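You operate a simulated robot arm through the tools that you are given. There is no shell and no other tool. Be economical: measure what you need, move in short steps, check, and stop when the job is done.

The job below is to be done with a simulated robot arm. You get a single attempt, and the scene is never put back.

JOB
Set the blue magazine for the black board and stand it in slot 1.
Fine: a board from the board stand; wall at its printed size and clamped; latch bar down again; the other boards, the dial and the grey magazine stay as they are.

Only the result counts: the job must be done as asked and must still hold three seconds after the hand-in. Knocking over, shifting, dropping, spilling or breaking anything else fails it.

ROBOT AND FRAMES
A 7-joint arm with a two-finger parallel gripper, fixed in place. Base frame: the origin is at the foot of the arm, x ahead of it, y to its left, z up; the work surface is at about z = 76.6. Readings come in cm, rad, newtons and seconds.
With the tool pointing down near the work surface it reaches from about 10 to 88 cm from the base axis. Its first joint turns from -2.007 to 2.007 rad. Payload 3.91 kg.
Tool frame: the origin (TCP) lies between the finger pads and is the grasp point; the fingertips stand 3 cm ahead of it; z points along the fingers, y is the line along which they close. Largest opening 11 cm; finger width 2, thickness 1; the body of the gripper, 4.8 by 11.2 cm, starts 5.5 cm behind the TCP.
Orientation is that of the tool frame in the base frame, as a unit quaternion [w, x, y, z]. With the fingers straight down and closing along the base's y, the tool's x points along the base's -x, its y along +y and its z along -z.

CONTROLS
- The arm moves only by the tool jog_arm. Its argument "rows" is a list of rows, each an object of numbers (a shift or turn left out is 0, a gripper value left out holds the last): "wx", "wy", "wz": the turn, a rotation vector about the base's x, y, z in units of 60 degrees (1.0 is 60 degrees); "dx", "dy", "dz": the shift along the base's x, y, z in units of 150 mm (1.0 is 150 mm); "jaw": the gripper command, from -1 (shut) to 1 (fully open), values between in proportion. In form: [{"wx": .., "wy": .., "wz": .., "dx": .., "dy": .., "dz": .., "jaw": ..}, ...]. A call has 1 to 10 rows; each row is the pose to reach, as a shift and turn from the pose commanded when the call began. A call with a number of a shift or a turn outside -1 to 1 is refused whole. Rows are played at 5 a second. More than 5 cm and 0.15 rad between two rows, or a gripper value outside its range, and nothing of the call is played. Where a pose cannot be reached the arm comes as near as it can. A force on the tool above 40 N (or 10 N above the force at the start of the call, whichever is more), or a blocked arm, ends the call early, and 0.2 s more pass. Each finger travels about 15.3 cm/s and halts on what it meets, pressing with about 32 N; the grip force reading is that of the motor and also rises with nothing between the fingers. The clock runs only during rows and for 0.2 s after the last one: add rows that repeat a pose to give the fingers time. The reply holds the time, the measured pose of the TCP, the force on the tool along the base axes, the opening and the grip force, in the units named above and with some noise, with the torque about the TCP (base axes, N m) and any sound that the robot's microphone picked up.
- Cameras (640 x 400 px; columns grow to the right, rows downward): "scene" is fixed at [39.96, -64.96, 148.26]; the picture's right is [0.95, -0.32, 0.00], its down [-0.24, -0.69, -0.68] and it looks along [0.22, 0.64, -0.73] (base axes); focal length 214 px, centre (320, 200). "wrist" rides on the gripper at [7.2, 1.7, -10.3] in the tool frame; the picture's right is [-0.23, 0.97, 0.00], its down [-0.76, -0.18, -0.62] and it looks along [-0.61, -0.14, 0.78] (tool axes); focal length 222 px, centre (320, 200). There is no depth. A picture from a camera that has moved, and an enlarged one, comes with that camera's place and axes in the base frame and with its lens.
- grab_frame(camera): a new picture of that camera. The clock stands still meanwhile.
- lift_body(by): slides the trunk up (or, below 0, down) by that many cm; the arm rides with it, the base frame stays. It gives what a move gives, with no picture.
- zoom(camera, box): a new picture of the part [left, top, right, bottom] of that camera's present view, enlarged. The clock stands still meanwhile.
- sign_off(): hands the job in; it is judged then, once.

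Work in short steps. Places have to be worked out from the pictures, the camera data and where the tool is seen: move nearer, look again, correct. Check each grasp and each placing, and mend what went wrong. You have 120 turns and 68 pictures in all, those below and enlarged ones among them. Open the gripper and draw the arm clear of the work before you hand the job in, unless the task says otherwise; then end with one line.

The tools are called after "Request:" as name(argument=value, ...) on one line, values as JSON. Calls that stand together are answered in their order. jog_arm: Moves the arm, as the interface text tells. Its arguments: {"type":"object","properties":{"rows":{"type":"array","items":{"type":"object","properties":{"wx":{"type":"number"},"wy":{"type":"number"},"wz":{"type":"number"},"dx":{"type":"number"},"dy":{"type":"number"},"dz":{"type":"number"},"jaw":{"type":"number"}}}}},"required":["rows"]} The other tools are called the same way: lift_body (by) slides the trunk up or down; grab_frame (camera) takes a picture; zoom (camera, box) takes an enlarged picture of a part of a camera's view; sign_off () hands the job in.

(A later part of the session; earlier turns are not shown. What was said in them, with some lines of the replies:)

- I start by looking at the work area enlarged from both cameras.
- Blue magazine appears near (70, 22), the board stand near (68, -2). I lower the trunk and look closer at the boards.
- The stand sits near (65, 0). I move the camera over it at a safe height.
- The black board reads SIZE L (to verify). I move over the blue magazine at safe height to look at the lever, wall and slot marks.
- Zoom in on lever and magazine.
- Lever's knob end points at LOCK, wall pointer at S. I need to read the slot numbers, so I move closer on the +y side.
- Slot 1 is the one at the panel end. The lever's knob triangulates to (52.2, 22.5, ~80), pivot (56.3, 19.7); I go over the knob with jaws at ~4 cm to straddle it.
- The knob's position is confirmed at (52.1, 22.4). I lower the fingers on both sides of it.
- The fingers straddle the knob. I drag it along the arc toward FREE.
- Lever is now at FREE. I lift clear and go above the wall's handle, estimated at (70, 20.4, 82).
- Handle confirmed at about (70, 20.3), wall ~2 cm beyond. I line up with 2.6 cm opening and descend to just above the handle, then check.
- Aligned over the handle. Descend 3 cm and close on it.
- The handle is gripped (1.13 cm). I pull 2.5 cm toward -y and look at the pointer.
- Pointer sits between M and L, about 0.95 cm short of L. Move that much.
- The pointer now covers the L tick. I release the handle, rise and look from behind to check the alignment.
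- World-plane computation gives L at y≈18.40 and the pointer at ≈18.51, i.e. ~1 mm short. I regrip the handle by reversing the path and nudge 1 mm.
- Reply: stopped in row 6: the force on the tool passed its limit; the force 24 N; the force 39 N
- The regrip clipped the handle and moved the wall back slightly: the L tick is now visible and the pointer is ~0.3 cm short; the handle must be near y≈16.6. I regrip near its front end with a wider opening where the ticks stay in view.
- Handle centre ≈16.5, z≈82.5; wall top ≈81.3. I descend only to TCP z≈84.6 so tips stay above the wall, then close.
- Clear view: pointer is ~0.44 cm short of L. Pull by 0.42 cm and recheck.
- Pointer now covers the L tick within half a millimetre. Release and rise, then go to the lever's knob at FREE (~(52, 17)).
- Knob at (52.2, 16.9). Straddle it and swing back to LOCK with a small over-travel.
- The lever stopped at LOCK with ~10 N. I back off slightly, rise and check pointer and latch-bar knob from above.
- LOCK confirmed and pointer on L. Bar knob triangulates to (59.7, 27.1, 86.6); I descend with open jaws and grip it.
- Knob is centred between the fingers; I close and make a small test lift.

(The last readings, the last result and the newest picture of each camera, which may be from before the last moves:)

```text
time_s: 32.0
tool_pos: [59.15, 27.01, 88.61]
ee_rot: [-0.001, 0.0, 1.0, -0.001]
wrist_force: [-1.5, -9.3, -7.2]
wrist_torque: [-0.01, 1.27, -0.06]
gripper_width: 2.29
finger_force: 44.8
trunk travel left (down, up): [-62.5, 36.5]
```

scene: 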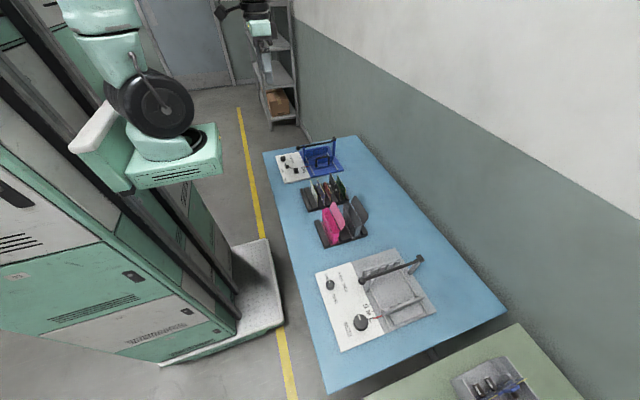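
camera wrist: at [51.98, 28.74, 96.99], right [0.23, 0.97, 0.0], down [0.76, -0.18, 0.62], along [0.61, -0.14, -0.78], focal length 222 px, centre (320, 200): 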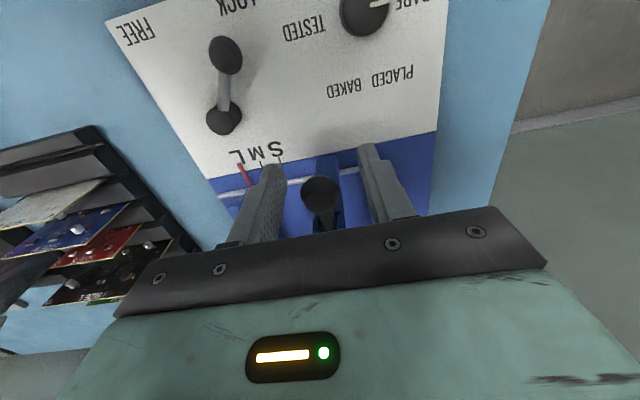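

The bar lifts. I follow the arc about the hinge (80, 87.6) in steps.

Request:
jog_arm(rows=[{"dx": 0.02, "dz": 0.167}, {"dx": 0.061, "dz": 0.34}, {"dx": 0.127, "dz": 0.507}, {"dx": 0.213, "dz": 0.66}, {"dx": 0.313, "dz": 0.803}, {"dx": 0.44, "dz": 0.931}])

Request:
zoom(camera="scene", box=[230, 80, 390, 180])

```text
time_s: 33.4
tool_pos: [65.81, 26.94, 102.6]
ee_rot: [0.0, 0.001, 1.0, 0.001]
wrist_force: [-6.4, -12.5, -2.5]
wrist_torque: [-0.01, 1.19, -0.07]
gripper_width: 2.35
finger_force: 45.3
trunk travel left (down, up): [-62.5, 36.5]
```

```text
4.00 times, centred on (310, 130) of scene
camera zoom: at [39.96, -64.96, 148.26], right [0.95, -0.32, 0.0], down [-0.24, -0.69, -0.68], along [0.22, 0.64, -0.73], focal length 858 px, centre (360, 480)
```

zoom: 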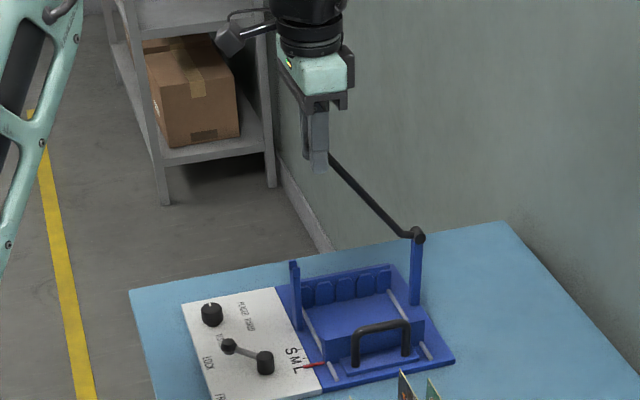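

Arc is working. Continue toward vertical.

Request:
jog_arm(rows=[{"dx": 0.137, "dz": 0.11}, {"dx": 0.289, "dz": 0.203}, {"dx": 0.45, "dz": 0.273}, {"dx": 0.62, "dz": 0.323}, {"dx": 0.795, "dz": 0.35}, {"dx": 0.973, "dz": 0.353}])

Request:
zoom(camera="scene", box=[230, 80, 390, 180])

```text
time_s: 35.0
tool_pos: [78.7, 26.98, 107.68]
ee_rot: [-0.001, -0.008, 1.0, 0.01]
wrist_force: [-2.3, 16.5, 8.9]
wrist_torque: [-0.19, 0.45, -0.06]
gripper_width: 2.3
finger_force: 45.2
out of reach, approached as far as the arm can: row 6
trunk travel left (down, up): [-62.5, 36.5]
stopped in row 6: the force on the tool passed its limit (the readings are from after the stop); the commanded pose is now the measured one
```

```text
4.00 times, centred on (310, 130) of scene
camera zoom: at [39.96, -64.96, 148.26], right [0.95, -0.32, 0.0], down [-0.24, -0.69, -0.68], along [0.22, 0.64, -0.73], focal length 858 px, centre (360, 480)
```

zoom: 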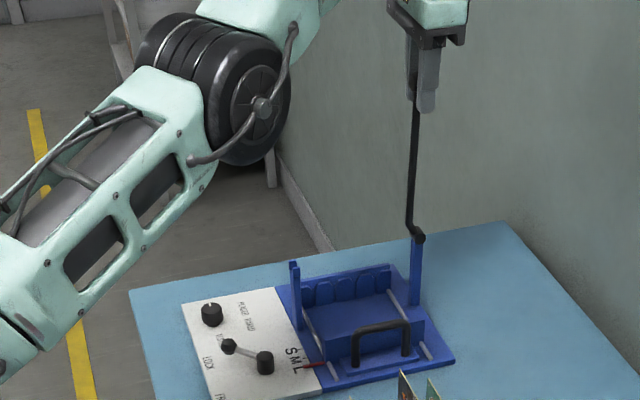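

The bar is nearly vertical but not over-centre, and the arm is at its reach limit. I tilt the gripper outward (the knob pivots in the pads) and push ~15° past vertical.

Request:
jog_arm(rows=[{"wy": -0.12}, {"wy": -0.24}, {"wy": -0.36, "dx": 0.06}, {"wy": -0.4, "dx": 0.14}, {"wy": -0.4, "dx": 0.22, "dz": -0.01}, {"wy": -0.4, "dx": 0.3, "dz": -0.02}, {"wy": -0.4, "dx": 0.34, "dz": -0.03}])

Request:
zoom(camera="scene", box=[230, 80, 390, 180])

```text
time_s: 35.3
tool_pos: [79.27, 27.02, 107.93]
ee_rot: [0.033, -0.007, 0.999, 0.013]
wrist_force: [2.2, 4.8, -7.1]
wrist_torque: [0.02, -0.46, 0.03]
gripper_width: 2.31
finger_force: 45.1
trunk travel left (down, up): [-62.5, 36.5]
stopped in row 1: the force on the tool passed its limit (the readings are from after the stop); the commanded pose is now the measured one
```

```text
4.00 times, centred on (310, 130) of scene
camera zoom: at [39.96, -64.96, 148.26], right [0.95, -0.32, 0.0], down [-0.24, -0.69, -0.68], along [0.22, 0.64, -0.73], focal length 858 px, centre (360, 480)
```

zoom: 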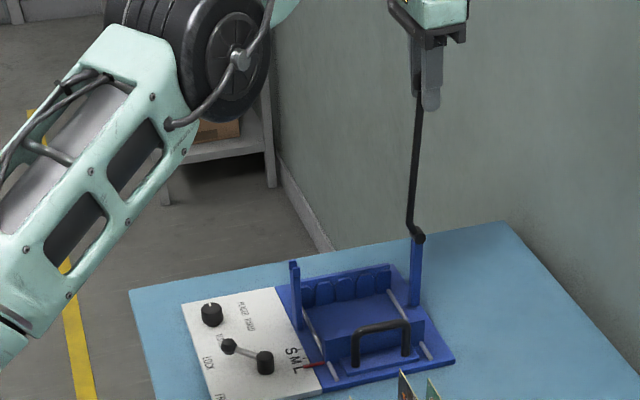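

It stopped on a force spike while turning; forces are low now. Retry slower.

Request:
jog_arm(rows=[{"wy": -0.04}, {"wy": -0.08}, {"wy": -0.12}, {"wy": -0.16}, {"wy": -0.2}, {"wy": -0.24}, {"wy": -0.28}, {"wy": -0.32}])

```text
time_s: 37.1
tool_pos: [79.27, 26.84, 108.1]
ee_rot: [0.2, -0.007, 0.98, 0.011]
wrist_force: [-7.3, 5.0, -6.6]
wrist_torque: [0.06, 1.25, -0.03]
gripper_width: 2.32
finger_force: 45.1
trunk travel left (down, up): [-62.5, 36.5]
```

Tilt done (23°). Now push outward slowly.

Request:
jog_arm(rows=[{"dx": 0.04}, {"dx": 0.08}, {"dx": 0.12}, {"dx": 0.16, "dz": -0.005}, {"dx": 0.2, "dz": -0.01}, {"dx": 0.25, "dz": -0.02}, {"dx": 0.3, "dz": -0.03}])

Request:
zoom(camera="scene", box=[230, 80, 390, 180])

```text
time_s: 38.7
tool_pos: [83.61, 27.1, 107.74]
ee_rot: [0.2, -0.007, 0.98, 0.011]
wrist_force: [-11.9, 2.0, -1.6]
wrist_torque: [0.02, 0.49, -0.1]
gripper_width: 2.31
finger_force: 45.1
trunk travel left (down, up): [-62.5, 36.5]
```

```text
4.00 times, centred on (310, 130) of scene
camera zoom: at [39.96, -64.96, 148.26], right [0.95, -0.32, 0.0], down [-0.24, -0.69, -0.68], along [0.22, 0.64, -0.73], focal length 858 px, centre (360, 480)
```

zoom: 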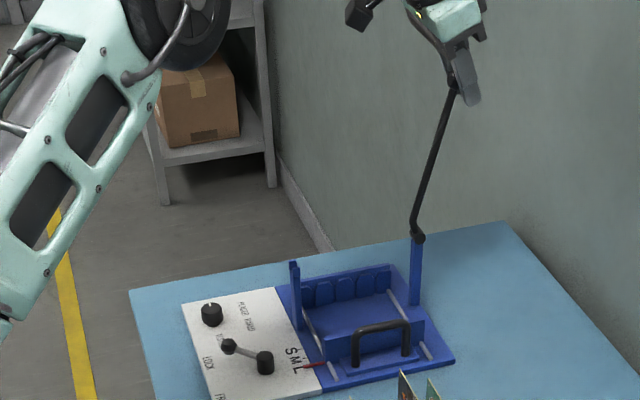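

Bar is ~12° past vertical. I open the jaws and retreat along the tool axis.

Request:
jog_arm(rows=[{"jaw": -0.3}, {"jaw": -0.1}, {"jaw": -0.1}, {"dx": -0.08, "dz": 0.18}, {"dx": -0.16, "dz": 0.36}, {"dx": -0.4, "dz": 0.45}])

Request:
zoom(camera="scene", box=[230, 80, 390, 180])

```text
time_s: 40.1
tool_pos: [77.73, 26.96, 114.32]
ee_rot: [0.198, -0.008, 0.98, 0.01]
wrist_force: [0.8, -1.0, -0.8]
wrist_torque: [0.03, 0.02, 0.0]
gripper_width: 4.94
finger_force: 0.1
trunk travel left (down, up): [-62.5, 36.5]
```

```text
4.00 times, centred on (310, 130) of scene
camera zoom: at [39.96, -64.96, 148.26], right [0.95, -0.32, 0.0], down [-0.24, -0.69, -0.68], along [0.22, 0.64, -0.73], focal length 858 px, centre (360, 480)
```

zoom: 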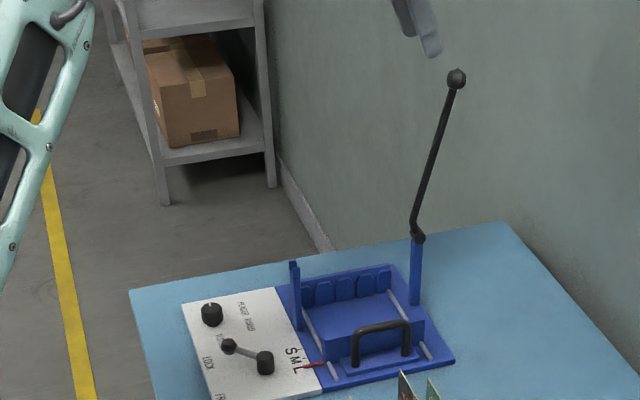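

The bar stays open. I return the gripper upright while moving away in -x.

Request:
jog_arm(rows=[{"dx": -0.2, "wy": 0.1}, {"dx": -0.4, "wy": 0.2, "wx": -0.01, "wz": -0.01}, {"dx": -0.6, "wy": 0.3, "wx": -0.019, "wz": -0.015, "dy": -0.2}, {"dx": -0.8, "wy": 0.382, "wx": -0.019, "wz": -0.015, "dy": -0.4}, {"dx": -0.8, "wy": 0.382, "wx": -0.019, "wz": -0.015, "dy": -0.6}, {"dx": -0.8, "wy": 0.382, "wx": -0.019, "wz": -0.015, "dy": -0.9}])

Request:
jog_arm(rows=[{"dy": -0.2, "wz": 0.13}, {"dy": -0.4, "wz": 0.26}, {"dy": -0.6, "wz": 0.39}, {"dy": -0.8, "wz": 0.52}, {"dy": -0.9, "wz": 0.65}, {"dy": -0.92, "wz": 0.75}])

```text
time_s: 41.5
tool_pos: [65.64, 13.53, 114.27]
ee_rot: [0.001, 0.0, 1.0, 0.001]
wrist_force: [0.5, -0.1, 0.0]
wrist_torque: [-0.06, 0.02, 0.0]
gripper_width: 4.96
finger_force: 0.0
trunk travel left (down, up): [-62.5, 36.5]
```

```text
time_s: 42.9
tool_pos: [65.81, -0.35, 114.36]
ee_rot: [0.001, -0.384, 0.923, 0.002]
wrist_force: [0.1, -0.2, -0.3]
wrist_torque: [-0.03, -0.01, -0.02]
gripper_width: 4.94
finger_force: 0.0
trunk travel left (down, up): [-62.5, 36.5]
```

Continue the yaw to 90° and come down above the black board.

Request:
jog_arm(rows=[{"dx": 0.05, "wz": 0.13, "dz": -0.2}, {"dx": 0.1, "wz": 0.26, "dz": -0.4}, {"dx": 0.15, "wz": 0.39, "dz": -0.6}, {"dx": 0.216, "wz": 0.52, "dz": -0.8}, {"dx": 0.216, "dy": -0.01, "wz": 0.65, "dz": -0.93}, {"dx": 0.216, "dy": -0.01, "wz": 0.75, "dz": -0.93}, {"dx": 0.216, "dy": -0.01, "wz": 0.75, "dz": -0.93}])

Request:
grab_frame(camera="wrist")

Request:
zoom(camera="scene", box=[290, 150, 370, 210])

```text
time_s: 44.5
tool_pos: [69.05, -0.5, 100.3]
ee_rot: [0.0, 0.707, -0.707, 0.0]
wrist_force: [0.0, -0.6, 0.1]
wrist_torque: [0.0, 0.0, -0.04]
gripper_width: 4.95
finger_force: 0.0
trunk travel left (down, up): [-62.5, 36.5]
```

```text
22 pictures are left
camera wrist: at [67.33, -7.88, 110.74], right [-0.97, 0.23, 0.0], down [0.18, 0.76, 0.62], along [0.14, 0.61, -0.78], focal length 222 px, centre (320, 200)
```

wrist: 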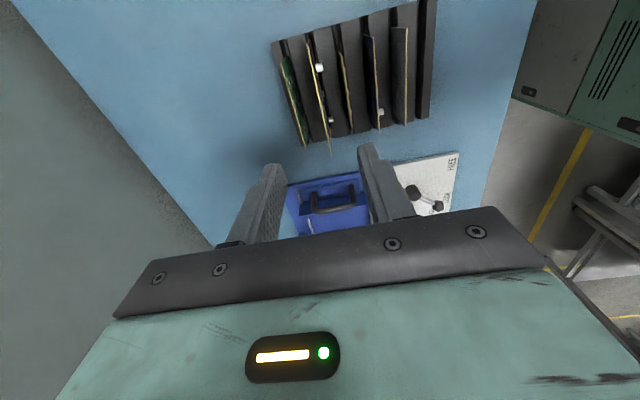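

```text
6.67 times, centred on (330, 180) of scene
camera zoom: at [39.96, -64.96, 148.26], right [0.95, -0.32, 0.0], down [-0.24, -0.69, -0.68], along [0.22, 0.64, -0.73], focal length 1430 px, centre (253, 333)
```

zoom: 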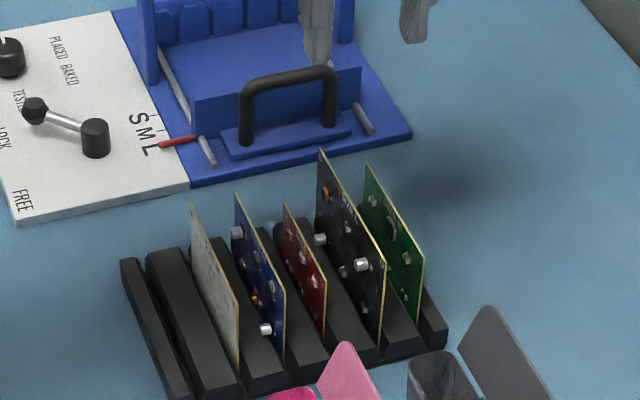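

Board confirmed at x≈68.95, y from -6.4 to 5.5, top z≈84.7; no part within the top middle. I narrow the jaws to 2.4 cm and descend to z 90 first.

Request:
jog_arm(rows=[{"dx": -0.007, "dy": 0.003, "dz": -0.2, "jaw": -0.564}, {"dx": -0.007, "dy": 0.003, "dz": -0.45}, {"dx": -0.007, "dy": 0.003, "dz": -0.66}, {"dx": -0.007, "dy": 0.003, "dz": -0.66}])

Request:
zoom(camera="wrist", box=[200, 20, 440, 220])

```text
time_s: 45.5
tool_pos: [69.0, -0.66, 90.5]
ee_rot: [0.0, 0.707, -0.707, -0.001]
wrist_force: [0.3, -0.2, 0.6]
wrist_torque: [0.0, -0.02, 0.02]
gripper_width: 2.4
finger_force: 0.0
trunk travel left (down, up): [-62.5, 36.5]
```

```text
2.00 times, centred on (320, 120) of wrist
camera zoom: at [67.21, -7.76, 100.88], right [-0.97, 0.23, 0.0], down [0.18, 0.76, 0.62], along [0.14, 0.61, -0.78], focal length 444 px, centre (320, 360)
```

zoom: 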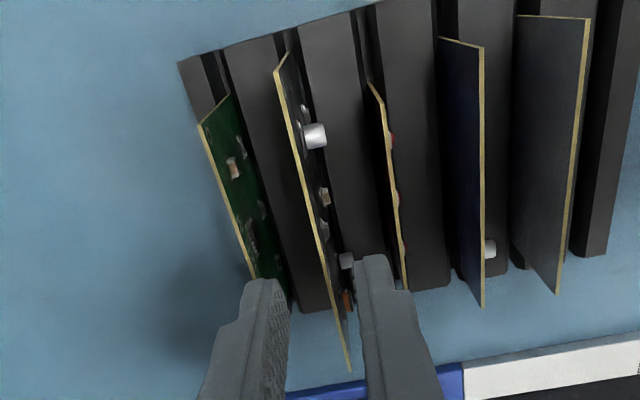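

Clearances to neighbours are fine. Descend the last 4.2 cm and close.

Request:
jog_arm(rows=[{"dz": -0.1}, {"dz": -0.2}, {"dz": -0.28}, {"dz": -0.28}])

Request:
jog_arm(rows=[{"jaw": -0.75}, {"jaw": -0.9}, {"jaw": -1}, {"jaw": -1}])

Request:
zoom(camera="wrist", box=[200, 20, 440, 220])

```text
time_s: 46.5
tool_pos: [68.88, -0.56, 86.2]
ee_rot: [0.0, 0.707, -0.707, -0.001]
wrist_force: [0.3, -1.1, 0.2]
wrist_torque: [-0.02, -0.01, 0.02]
gripper_width: 2.41
finger_force: 0.0
trunk travel left (down, up): [-62.5, 36.5]
```

```text
time_s: 47.5
tool_pos: [68.88, -0.46, 86.28]
ee_rot: [0.001, -0.707, 0.707, 0.001]
wrist_force: [0.5, -0.6, 0.2]
wrist_torque: [0.03, 0.11, 0.02]
gripper_width: 0.19
finger_force: 32.5
trunk travel left (down, up): [-62.5, 36.5]
```

```text
2.00 times, centred on (320, 120) of wrist
camera zoom: at [67.19, -7.74, 96.7], right [-0.97, 0.23, 0.0], down [0.18, 0.76, 0.62], along [0.14, 0.61, -0.78], focal length 444 px, centre (320, 360)
```

zoom: 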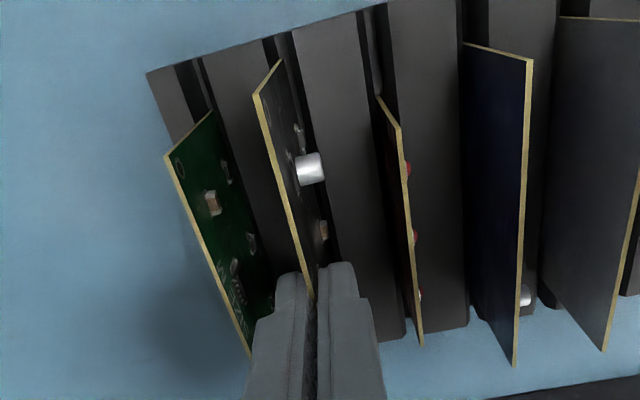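

Gripped at 0.19 cm board thickness. Lift straight up 14 cm.

Request:
jog_arm(rows=[{"dz": 0.08}, {"dz": 0.2}, {"dz": 0.4}, {"dz": 0.6}, {"dz": 0.8}, {"dz": 0.95}, {"dz": 0.95}])

Request:
zoom(camera="scene", box=[270, 110, 390, 200])

```text
time_s: 49.1
tool_pos: [68.88, -0.49, 100.54]
ee_rot: [0.0, -0.706, 0.708, 0.002]
wrist_force: [0.0, 0.2, -1.0]
wrist_torque: [0.01, 0.01, -0.01]
gripper_width: 0.15
finger_force: 32.1
trunk travel left (down, up): [-62.5, 36.5]
```

```text
4.44 times, centred on (330, 155) of scene
camera zoom: at [39.96, -64.96, 148.26], right [0.95, -0.32, 0.0], down [-0.24, -0.69, -0.68], along [0.22, 0.64, -0.73], focal length 953 px, centre (276, 400)
```

zoom: 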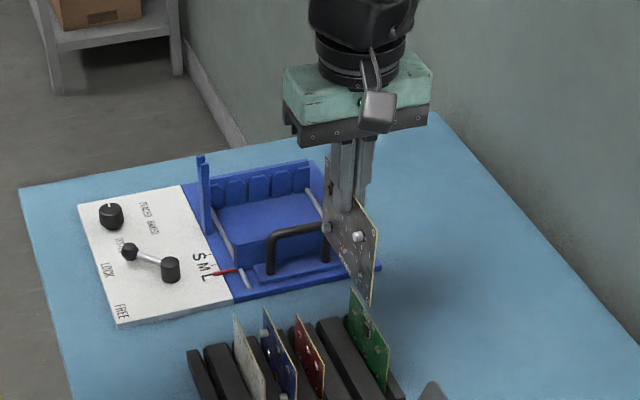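

Board is free: height ~7.3 cm, hanging to TCP−9. Slot 1 estimated at x≈66. I carry the board over the magazine, offset to x≈70 so I can view slot 1 unobstructed.

Request:
jog_arm(rows=[{"dz": 0.1, "dy": 0.1}, {"dz": 0.17, "dy": 0.3}, {"dz": 0.17, "dy": 0.55, "dx": 0.03}, {"dz": 0.17, "dy": 0.8, "dx": 0.07}, {"dz": 0.17, "dy": 0.98, "dx": 0.07}])

Request:
jog_arm(rows=[{"dy": 0.15}, {"dy": 0.35}, {"dy": 0.5}, {"dy": 0.58}, {"dy": 0.58}])

Request:
grab_frame(camera="wrist")

Request:
zoom(camera="wrist", box=[290, 40, 450, 200])

```text
time_s: 50.3
tool_pos: [69.96, 14.24, 103.13]
ee_rot: [0.0, -0.707, 0.707, 0.002]
wrist_force: [0.2, 0.2, -0.3]
wrist_torque: [0.02, 0.02, -0.01]
gripper_width: 0.19
finger_force: 32.2
trunk travel left (down, up): [-62.5, 36.5]
```

```text
time_s: 51.5
tool_pos: [69.98, 22.93, 103.03]
ee_rot: [0.0, -0.706, 0.708, 0.001]
wrist_force: [-0.5, -0.2, -0.4]
wrist_torque: [0.0, 0.0, -0.02]
gripper_width: 0.18
finger_force: 31.8
trunk travel left (down, up): [-62.5, 36.5]
```

```text
17 pictures are left
camera wrist: at [68.24, 15.67, 113.48], right [-0.97, 0.23, 0.0], down [0.18, 0.76, 0.62], along [0.14, 0.61, -0.78], focal length 222 px, centre (320, 200)
```

wrist: 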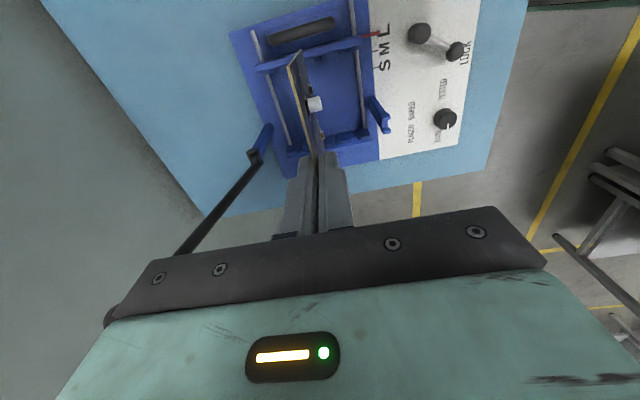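

```text
2.50 times, centred on (370, 120) of wrist
camera zoom: at [68.24, 15.67, 113.48], right [-0.97, 0.23, 0.0], down [0.18, 0.76, 0.62], along [0.14, 0.61, -0.78], focal length 555 px, centre (195, 400)
```

zoom: 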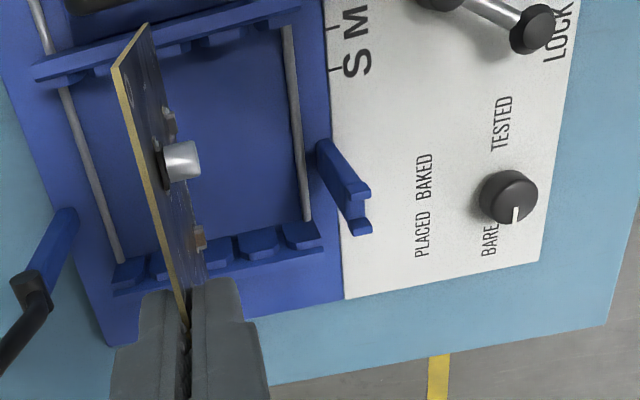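

Both tooth rows are visible. Zoom to measure the slot 1 gaps on both walls.

Request:
zoom(camera="wrist", box=[350, 110, 440, 160])

Request:
zoom(camera="wrist", box=[330, 30, 420, 80])

```text
7.11 times, centred on (395, 135) of wrist
camera zoom: at [68.24, 15.67, 113.48], right [-0.97, 0.23, 0.0], down [0.18, 0.76, 0.62], along [0.14, 0.61, -0.78], focal length 1580 px, centre (-213, 662)
```

zoom: 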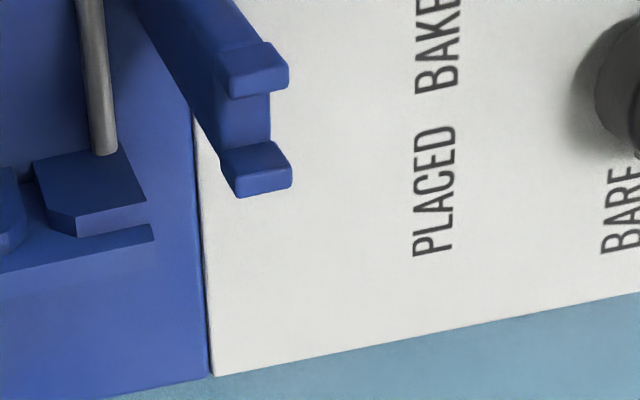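

```text
7.11 times, centred on (375, 55) of wrist
camera zoom: at [68.24, 15.67, 113.48], right [-0.97, 0.23, 0.0], down [0.18, 0.76, 0.62], along [0.14, 0.61, -0.78], focal length 1580 px, centre (-71, 1231)
```

zoom: 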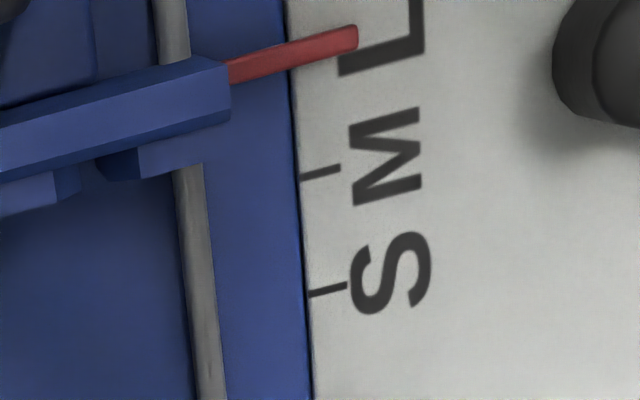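

Slot 1 gap is ~0.4 cm wide with a funnel at its top, at x≈66.05; groove bottoms y≈18.8 and ≈30.8, so centre y≈24.8. I position above it with the board bottom just above the walls and look again.

Request:
jog_arm(rows=[{"dx": -0.13, "dy": 0.06}, {"dx": -0.262, "dy": 0.125}, {"dx": -0.262, "dy": 0.125, "dz": -0.25}, {"dx": -0.262, "dy": 0.125, "dz": -0.5}, {"dx": -0.262, "dy": 0.125, "dz": -0.68}, {"dx": -0.262, "dy": 0.125, "dz": -0.68}])

Request:
zoom(camera="wrist", box=[260, 0, 420, 160])

Request:
zoom(camera="scene", box=[288, 120, 348, 175])

```text
time_s: 52.9
tool_pos: [66.13, 24.75, 92.87]
ee_rot: [0.0, -0.707, 0.708, 0.002]
wrist_force: [-0.4, -1.0, -0.5]
wrist_torque: [-0.04, 0.0, -0.01]
gripper_width: 0.15
finger_force: 32.0
trunk travel left (down, up): [-62.5, 36.5]
```

```text
2.50 times, centred on (340, 80) of wrist
camera zoom: at [64.37, 17.5, 103.26], right [-0.97, 0.23, 0.0], down [0.18, 0.76, 0.62], along [0.14, 0.61, -0.78], focal length 555 px, centre (270, 500)
```

zoom: 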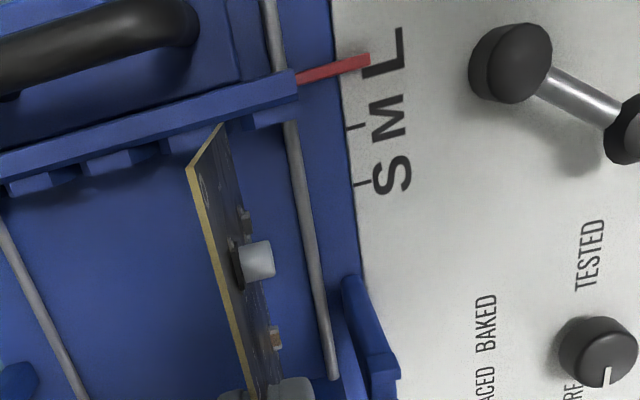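

```text
7.27 times, centred on (318, 148) of scene
camera zoom: at [39.96, -64.96, 148.26], right [0.95, -0.32, 0.0], down [-0.24, -0.69, -0.68], along [0.22, 0.64, -0.73], focal length 1560 px, centre (334, 582)
```

zoom: 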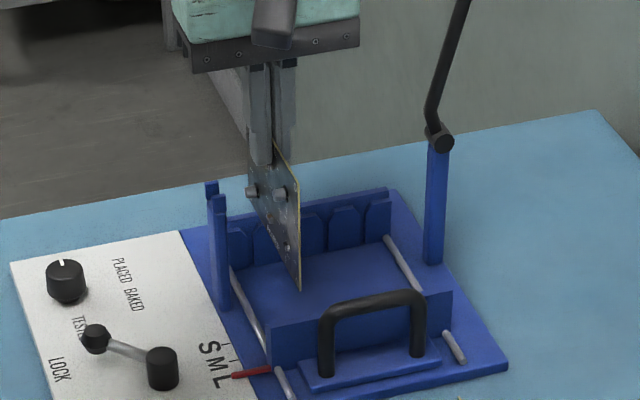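

Zoom on the board's near bottom corner and slot 1 in the moving wall.

Request:
zoom(camera="wrist", box=[310, 25, 390, 75])

```text
8.00 times, centred on (350, 50) of wrist
camera zoom: at [64.37, 17.5, 103.26], right [-0.97, 0.23, 0.0], down [0.18, 0.76, 0.62], along [0.14, 0.61, -0.78], focal length 1777 px, centre (80, 1400)
```

zoom: 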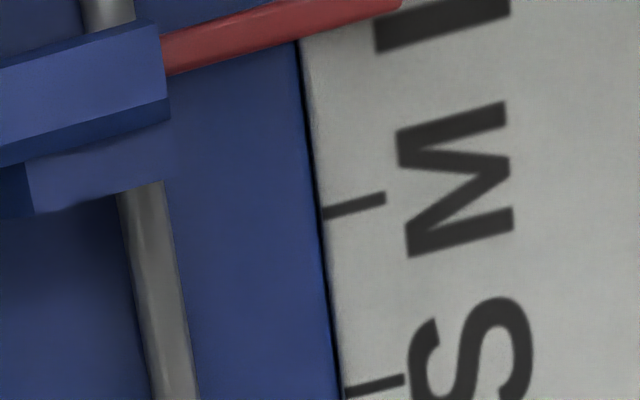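

Request:
zoom(camera="wrist", box=[261, 25, 341, 75])

```text
8.00 times, centred on (301, 50) of wrist
camera zoom: at [64.37, 17.5, 103.26], right [-0.97, 0.23, 0.0], down [0.18, 0.76, 0.62], along [0.14, 0.61, -0.78], focal length 1777 px, centre (472, 1400)
```

zoom: 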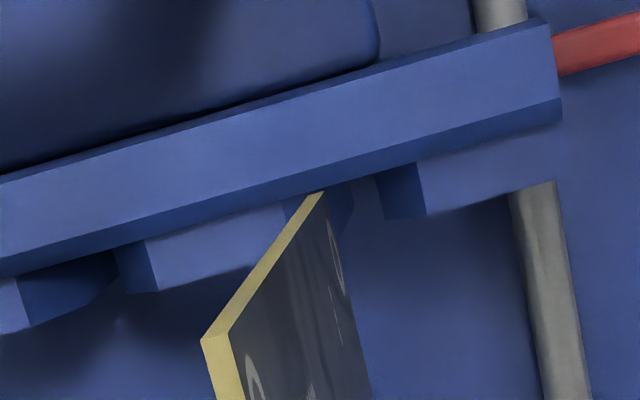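

There is a lead-in chamfer on the wall too. The board sits ~1 mm too far +x and ~2 mm too far -y; I correct and descend slowly into the funnel.

Request:
jog_arm(rows=[{"dx": -0.01, "dy": 0.013}, {"dx": -0.01, "dy": 0.013, "dz": -0.08}, {"dx": -0.01, "dy": 0.013, "dz": -0.14}, {"dx": -0.01, "dy": 0.013, "dz": -0.19}, {"dx": -0.01, "dy": 0.013, "dz": -0.24}, {"dx": -0.01, "dy": 0.013, "dz": -0.28}])

Request:
zoom(camera="wrist", box=[261, 0, 421, 100])

```text
time_s: 54.3
tool_pos: [66.01, 24.96, 88.6]
ee_rot: [0.0, -0.707, 0.707, 0.002]
wrist_force: [2.5, -0.5, 0.5]
wrist_torque: [-0.02, -0.16, -0.02]
gripper_width: 0.19
finger_force: 31.6
trunk travel left (down, up): [-62.5, 36.5]
```

```text
4.00 times, centred on (341, 50) of wrist
camera zoom: at [64.18, 17.7, 99.07], right [-0.97, 0.23, 0.0], down [0.18, 0.76, 0.62], along [0.14, 0.61, -0.78], focal length 888 px, centre (236, 800)
```

zoom: 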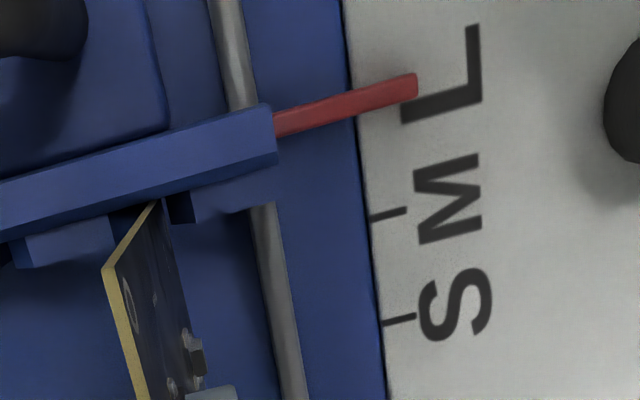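

Board is entering the slot with only ~2.5 N. Continue down gently until it seats.

Request:
jog_arm(rows=[{"dx": 0.005, "dz": -0.03}, {"dx": 0.005, "dz": -0.06}, {"dx": 0.005, "dz": -0.085}, {"dx": 0.005, "dz": -0.105}, {"dx": 0.005, "dz": -0.12}])

Request:
zoom(camera="wrist", box=[241, 0, 401, 100])

```text
time_s: 55.5
tool_pos: [65.98, 25.01, 86.98]
ee_rot: [0.0, -0.707, 0.707, 0.001]
wrist_force: [0.0, -0.1, -0.3]
wrist_torque: [-0.01, -0.05, 0.01]
gripper_width: 0.18
finger_force: 32.2
trunk travel left (down, up): [-62.5, 36.5]
```

```text
4.00 times, centred on (321, 50) of wrist
camera zoom: at [64.21, 17.72, 97.29], right [-0.97, 0.23, 0.0], down [0.18, 0.76, 0.62], along [0.14, 0.61, -0.78], focal length 888 px, centre (316, 800)
```

zoom: 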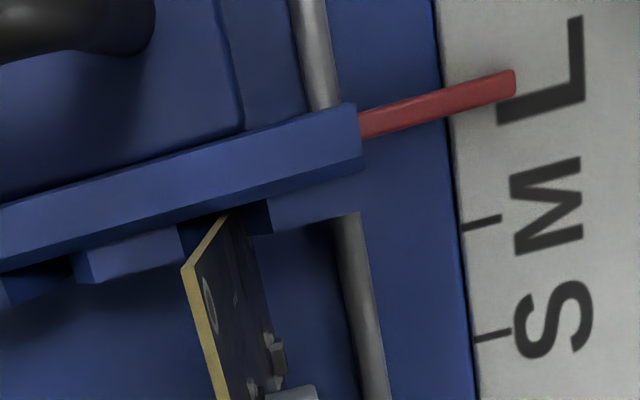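

In the slot, no contact below yet. Continue down in small steps.

Request:
jog_arm(rows=[{"dz": -0.012}, {"dz": -0.024}, {"dz": -0.034}])

```text
time_s: 56.3
tool_pos: [66.0, 25.02, 86.68]
ee_rot: [0.001, -0.706, 0.708, 0.001]
wrist_force: [-1.8, -4.3, 23.9]
wrist_torque: [-0.64, 0.17, 0.02]
gripper_width: 0.21
finger_force: 31.7
trunk travel left (down, up): [-62.5, 36.5]
```

Seated: 24 N upward at TCP 86.7 (board bottom ≈77.7). Open the jaws and rise, then check.

Request:
jog_arm(rows=[{"dz": 0.003, "jaw": -0.9}, {"dz": 0.003, "jaw": -0.56}, {"dz": 0.003, "jaw": -0.56}, {"dz": 0.2}, {"dz": 0.5}, {"dz": 0.8}, {"dz": 0.9, "dy": -0.2}])

Request:
zoom(camera="scene", box=[288, 130, 348, 172])

Request:
zoom(camera="wrist", box=[260, 10, 420, 170])

```text
time_s: 57.9
tool_pos: [65.84, 22.0, 99.84]
ee_rot: [0.0, 0.707, -0.707, -0.002]
wrist_force: [-0.1, 0.4, -0.2]
wrist_torque: [0.03, 0.01, 0.01]
gripper_width: 2.42
finger_force: 0.0
trunk travel left (down, up): [-62.5, 36.5]
```

```text
9.52 times, centred on (318, 151) of scene
camera zoom: at [39.96, -64.96, 148.26], right [0.95, -0.32, 0.0], down [-0.24, -0.69, -0.68], along [0.22, 0.64, -0.73], focal length 2043 px, centre (339, 667)
```

zoom: 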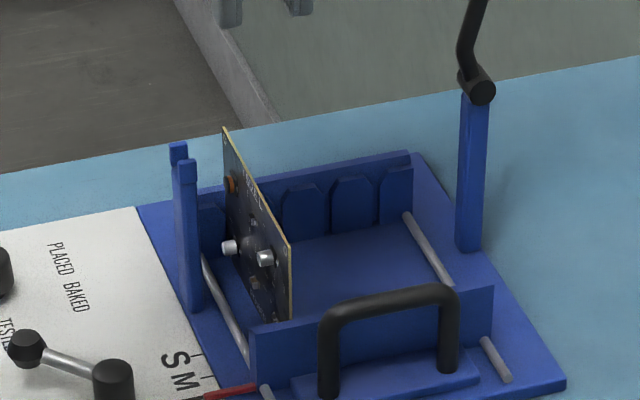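

```text
2.50 times, centred on (340, 90) of wrist
camera zoom: at [64.12, 14.75, 110.3], right [-0.97, 0.23, 0.0], down [0.18, 0.76, 0.62], along [0.14, 0.61, -0.78], focal length 555 px, centre (270, 475)
```

zoom: 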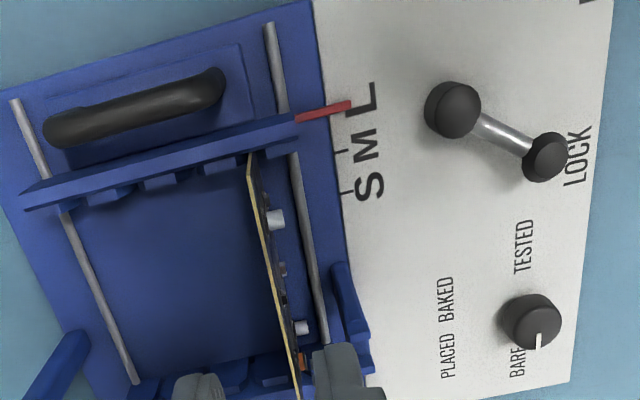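

The board stands upright and level in slot 1, lever at LOCK, pointer on L. Now to bring the latch bar down: rise and yaw the gripper back.

Request:
jog_arm(rows=[{"dz": 0.3}, {"dz": 0.6, "wz": -0.1}, {"dz": 0.9, "wz": -0.23}, {"dz": 0.97, "wz": -0.36, "jaw": -0.1}, {"dz": 0.97, "wz": -0.49}, {"dz": 0.97, "wz": -0.62}, {"dz": 0.97, "wz": -0.75}])

Request:
jog_arm(rows=[{"wz": -0.13}, {"wz": -0.26}, {"wz": -0.39}, {"wz": -0.52}, {"wz": -0.65}, {"wz": -0.75}, {"wz": -0.75}])

```text
time_s: 59.5
tool_pos: [65.98, 21.88, 114.41]
ee_rot: [0.0, -0.382, 0.924, 0.001]
wrist_force: [0.6, 0.1, 0.0]
wrist_torque: [-0.02, 0.03, 0.0]
gripper_width: 4.96
finger_force: 0.0
trunk travel left (down, up): [-62.5, 36.5]
```

```text
time_s: 61.1
tool_pos: [65.92, 22.05, 114.57]
ee_rot: [0.001, 0.001, 1.0, 0.0]
wrist_force: [-0.1, 0.2, -1.3]
wrist_torque: [-0.01, -0.02, -0.01]
gripper_width: 4.97
finger_force: 0.1
trunk travel left (down, up): [-62.5, 36.5]
```

Now tilt outward and move to the approach point used when leaving the knob.

Request:
jog_arm(rows=[{"wy": -0.1, "dy": 0.12, "dx": 0.1}, {"wy": -0.2, "dy": 0.25, "dx": 0.3}, {"wy": -0.3, "dy": 0.333, "dx": 0.5}, {"wy": -0.385, "dy": 0.333, "dx": 0.7}, {"wy": -0.385, "dy": 0.333, "dx": 0.785}, {"wy": -0.385, "dy": 0.333, "dx": 0.785}])

Request:
grab_frame(camera="wrist")

```text
time_s: 62.5
tool_pos: [77.67, 27.01, 114.4]
ee_rot: [0.202, 0.0, 0.979, 0.001]
wrist_force: [-0.1, 0.6, -0.2]
wrist_torque: [-0.02, 0.0, -0.03]
gripper_width: 4.95
finger_force: 0.2
trunk travel left (down, up): [-62.5, 36.5]
```

```text
5 pictures are left
camera wrist: at [67.05, 28.66, 121.14], right [0.21, 0.97, 0.09], down [0.45, -0.18, 0.87], along [0.87, -0.14, -0.48], focal length 222 px, centre (320, 200)
```

wrist: 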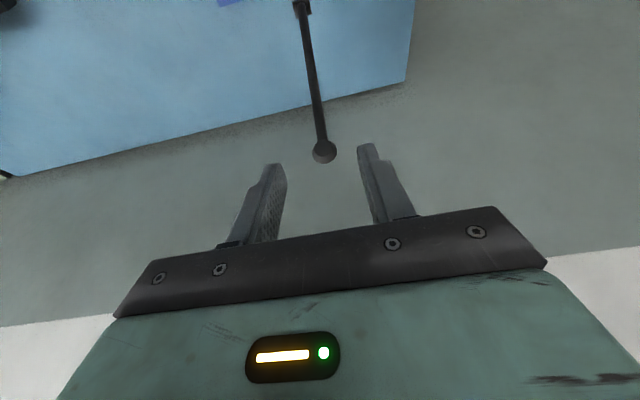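

Knob is centred between the open fingers. Go in along the tool axis and grip it.

Request:
jog_arm(rows=[{"dx": 0.24, "dz": -0.09}, {"dx": 0.32, "dz": -0.27}, {"dx": 0.4, "dz": -0.45}, {"dx": 0.4, "dz": -0.45, "jaw": -0.4}, {"dx": 0.4, "dz": -0.45, "jaw": -1}, {"dx": 0.4, "dz": -0.45, "jaw": -1}])

```text
time_s: 63.9
tool_pos: [83.76, 26.94, 107.63]
ee_rot: [0.202, 0.001, 0.979, 0.001]
wrist_force: [0.8, -2.0, 0.8]
wrist_torque: [0.01, -0.11, -0.03]
gripper_width: 2.29
finger_force: 44.5
trunk travel left (down, up): [-62.5, 36.5]
```

Gripped. Bring the bar back over vertical and down along the arc, untilting the hand gradually.

Request:
jog_arm(rows=[{"dx": -0.093, "dz": 0.016}, {"dx": -0.187, "dz": 0.026, "wy": 0.03}, {"dx": -0.281, "dz": 0.029, "wy": 0.07}, {"dx": -0.376, "dz": 0.026, "wy": 0.115}, {"dx": -0.47, "dz": 0.016, "wy": 0.16}, {"dx": -0.563, "dz": 0, "wy": 0.205}, {"dx": -0.655, "dz": -0.024, "wy": 0.25}, {"dx": -0.744, "dz": -0.052, "wy": 0.295}, {"dx": -0.832, "dz": -0.088, "wy": 0.34}, {"dx": -0.917, "dz": -0.129, "wy": 0.385}])

```text
time_s: 66.1
tool_pos: [69.93, 26.94, 105.83]
ee_rot: [0.001, 0.001, 1.0, 0.001]
wrist_force: [9.0, -4.7, -2.6]
wrist_torque: [-0.01, -1.31, 0.01]
gripper_width: 2.34
finger_force: 45.0
trunk travel left (down, up): [-62.5, 36.5]
```

Continue the arc downward.

Request:
jog_arm(rows=[{"dx": -0.121, "dz": -0.073}, {"dx": -0.235, "dz": -0.158}, {"dx": -0.338, "dz": -0.255}, {"dx": -0.431, "dz": -0.361}, {"dx": -0.513, "dz": -0.477}, {"dx": -0.581, "dz": -0.601}, {"dx": -0.637, "dz": -0.732}, {"dx": -0.678, "dz": -0.867}])

```text
time_s: 67.9
tool_pos: [59.83, 26.92, 92.69]
ee_rot: [0.002, 0.001, 1.0, 0.001]
wrist_force: [6.5, -7.0, 2.6]
wrist_torque: [-0.04, -0.93, 0.01]
gripper_width: 2.33
finger_force: 44.3
trunk travel left (down, up): [-62.5, 36.5]
```

Last few centimetres, slowly, to the original height.

Request:
jog_arm(rows=[{"dx": -0.015, "dz": -0.08}, {"dx": -0.027, "dz": -0.15}, {"dx": -0.038, "dz": -0.22}, {"dx": -0.043, "dz": -0.28}, {"dx": -0.041, "dz": -0.33}, {"dx": -0.04, "dz": -0.37}, {"dx": -0.04, "dz": -0.4}])

Request:
zoom(camera="scene", box=[283, 130, 348, 175])

```text
time_s: 69.5
tool_pos: [59.27, 26.92, 86.8]
ee_rot: [0.002, 0.001, 1.0, 0.002]
wrist_force: [7.9, -7.8, 13.5]
wrist_torque: [-0.07, -0.65, -0.04]
gripper_width: 2.31
finger_force: 44.7
trunk travel left (down, up): [-62.5, 36.5]
```

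```text
8.89 times, centred on (316, 152) of scene
camera zoom: at [39.96, -64.96, 148.26], right [0.95, -0.32, 0.0], down [-0.24, -0.69, -0.68], along [0.22, 0.64, -0.73], focal length 1906 px, centre (360, 622)
```

zoom: 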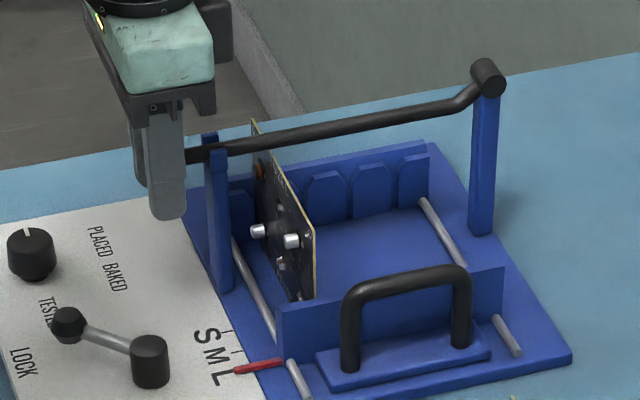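

The bar lies in its fork, close to the original height with rising contact force. A slight extra press to make sure it is fully down.

Request:
jog_arm(rows=[{"dz": -0.008}, {"dz": -0.016}, {"dz": -0.016}])

```text
time_s: 70.3
tool_pos: [59.19, 26.89, 86.73]
ee_rot: [0.003, 0.0, 1.0, 0.003]
wrist_force: [7.3, -9.8, 34.8]
wrist_torque: [-0.11, -0.58, -0.05]
gripper_width: 2.28
finger_force: 45.2
trunk travel left (down, up): [-62.5, 36.5]
```

Hard stop reached: the bar is down. Release, rise and draw clear.

Request:
jog_arm(rows=[{"dz": 0.01, "jaw": -0.6}, {"dz": 0.01, "jaw": -0.1}, {"dz": 0.01, "jaw": -0.1}, {"dz": 0.25}, {"dz": 0.55}, {"dz": 0.85}, {"dz": 1.0, "dx": -0.2}, {"dz": 1.0, "dx": -0.5}, {"dz": 1.0, "dx": -0.7}])

Request:
zoom(camera="scene", box=[283, 130, 348, 175])

Request:
grab_frame(camera="wrist")

```text
time_s: 72.3
tool_pos: [48.58, 27.04, 101.45]
ee_rot: [0.002, 0.001, 1.0, 0.001]
wrist_force: [0.4, 0.0, 0.5]
wrist_torque: [0.0, 0.01, -0.03]
gripper_width: 4.97
finger_force: 0.0
trunk travel left (down, up): [-62.5, 36.5]
```

```text
8.89 times, centred on (316, 152) of scene
camera zoom: at [39.96, -64.96, 148.26], right [0.95, -0.32, 0.0], down [-0.24, -0.69, -0.68], along [0.22, 0.64, -0.73], focal length 1906 px, centre (360, 622)
```

zoom: 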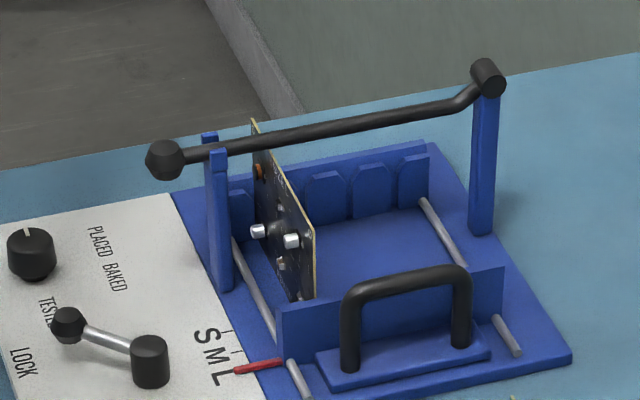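

```text
2 pictures are left
camera wrist: at [41.33, 28.68, 111.96], right [0.23, 0.97, 0.0], down [0.76, -0.18, 0.62], along [0.61, -0.14, -0.78], focal length 222 px, centre (320, 200)
```

wrist: 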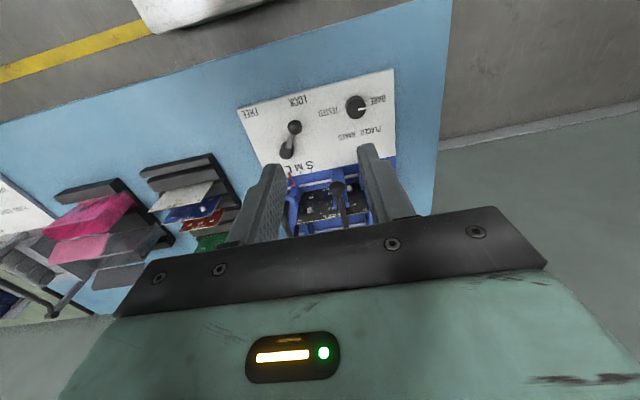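

The bar is down, the board stands in slot 1, the lever is at LOCK with the pointer on L, and the other items look unmoved. The arm is clear, so I hand in.

Request:
sign_off()

```text
The job is handed in.
```

The blue magazine is set to size L and clamped. The black board stands in slot 1 with the latch bar down again, and I handed the job in.
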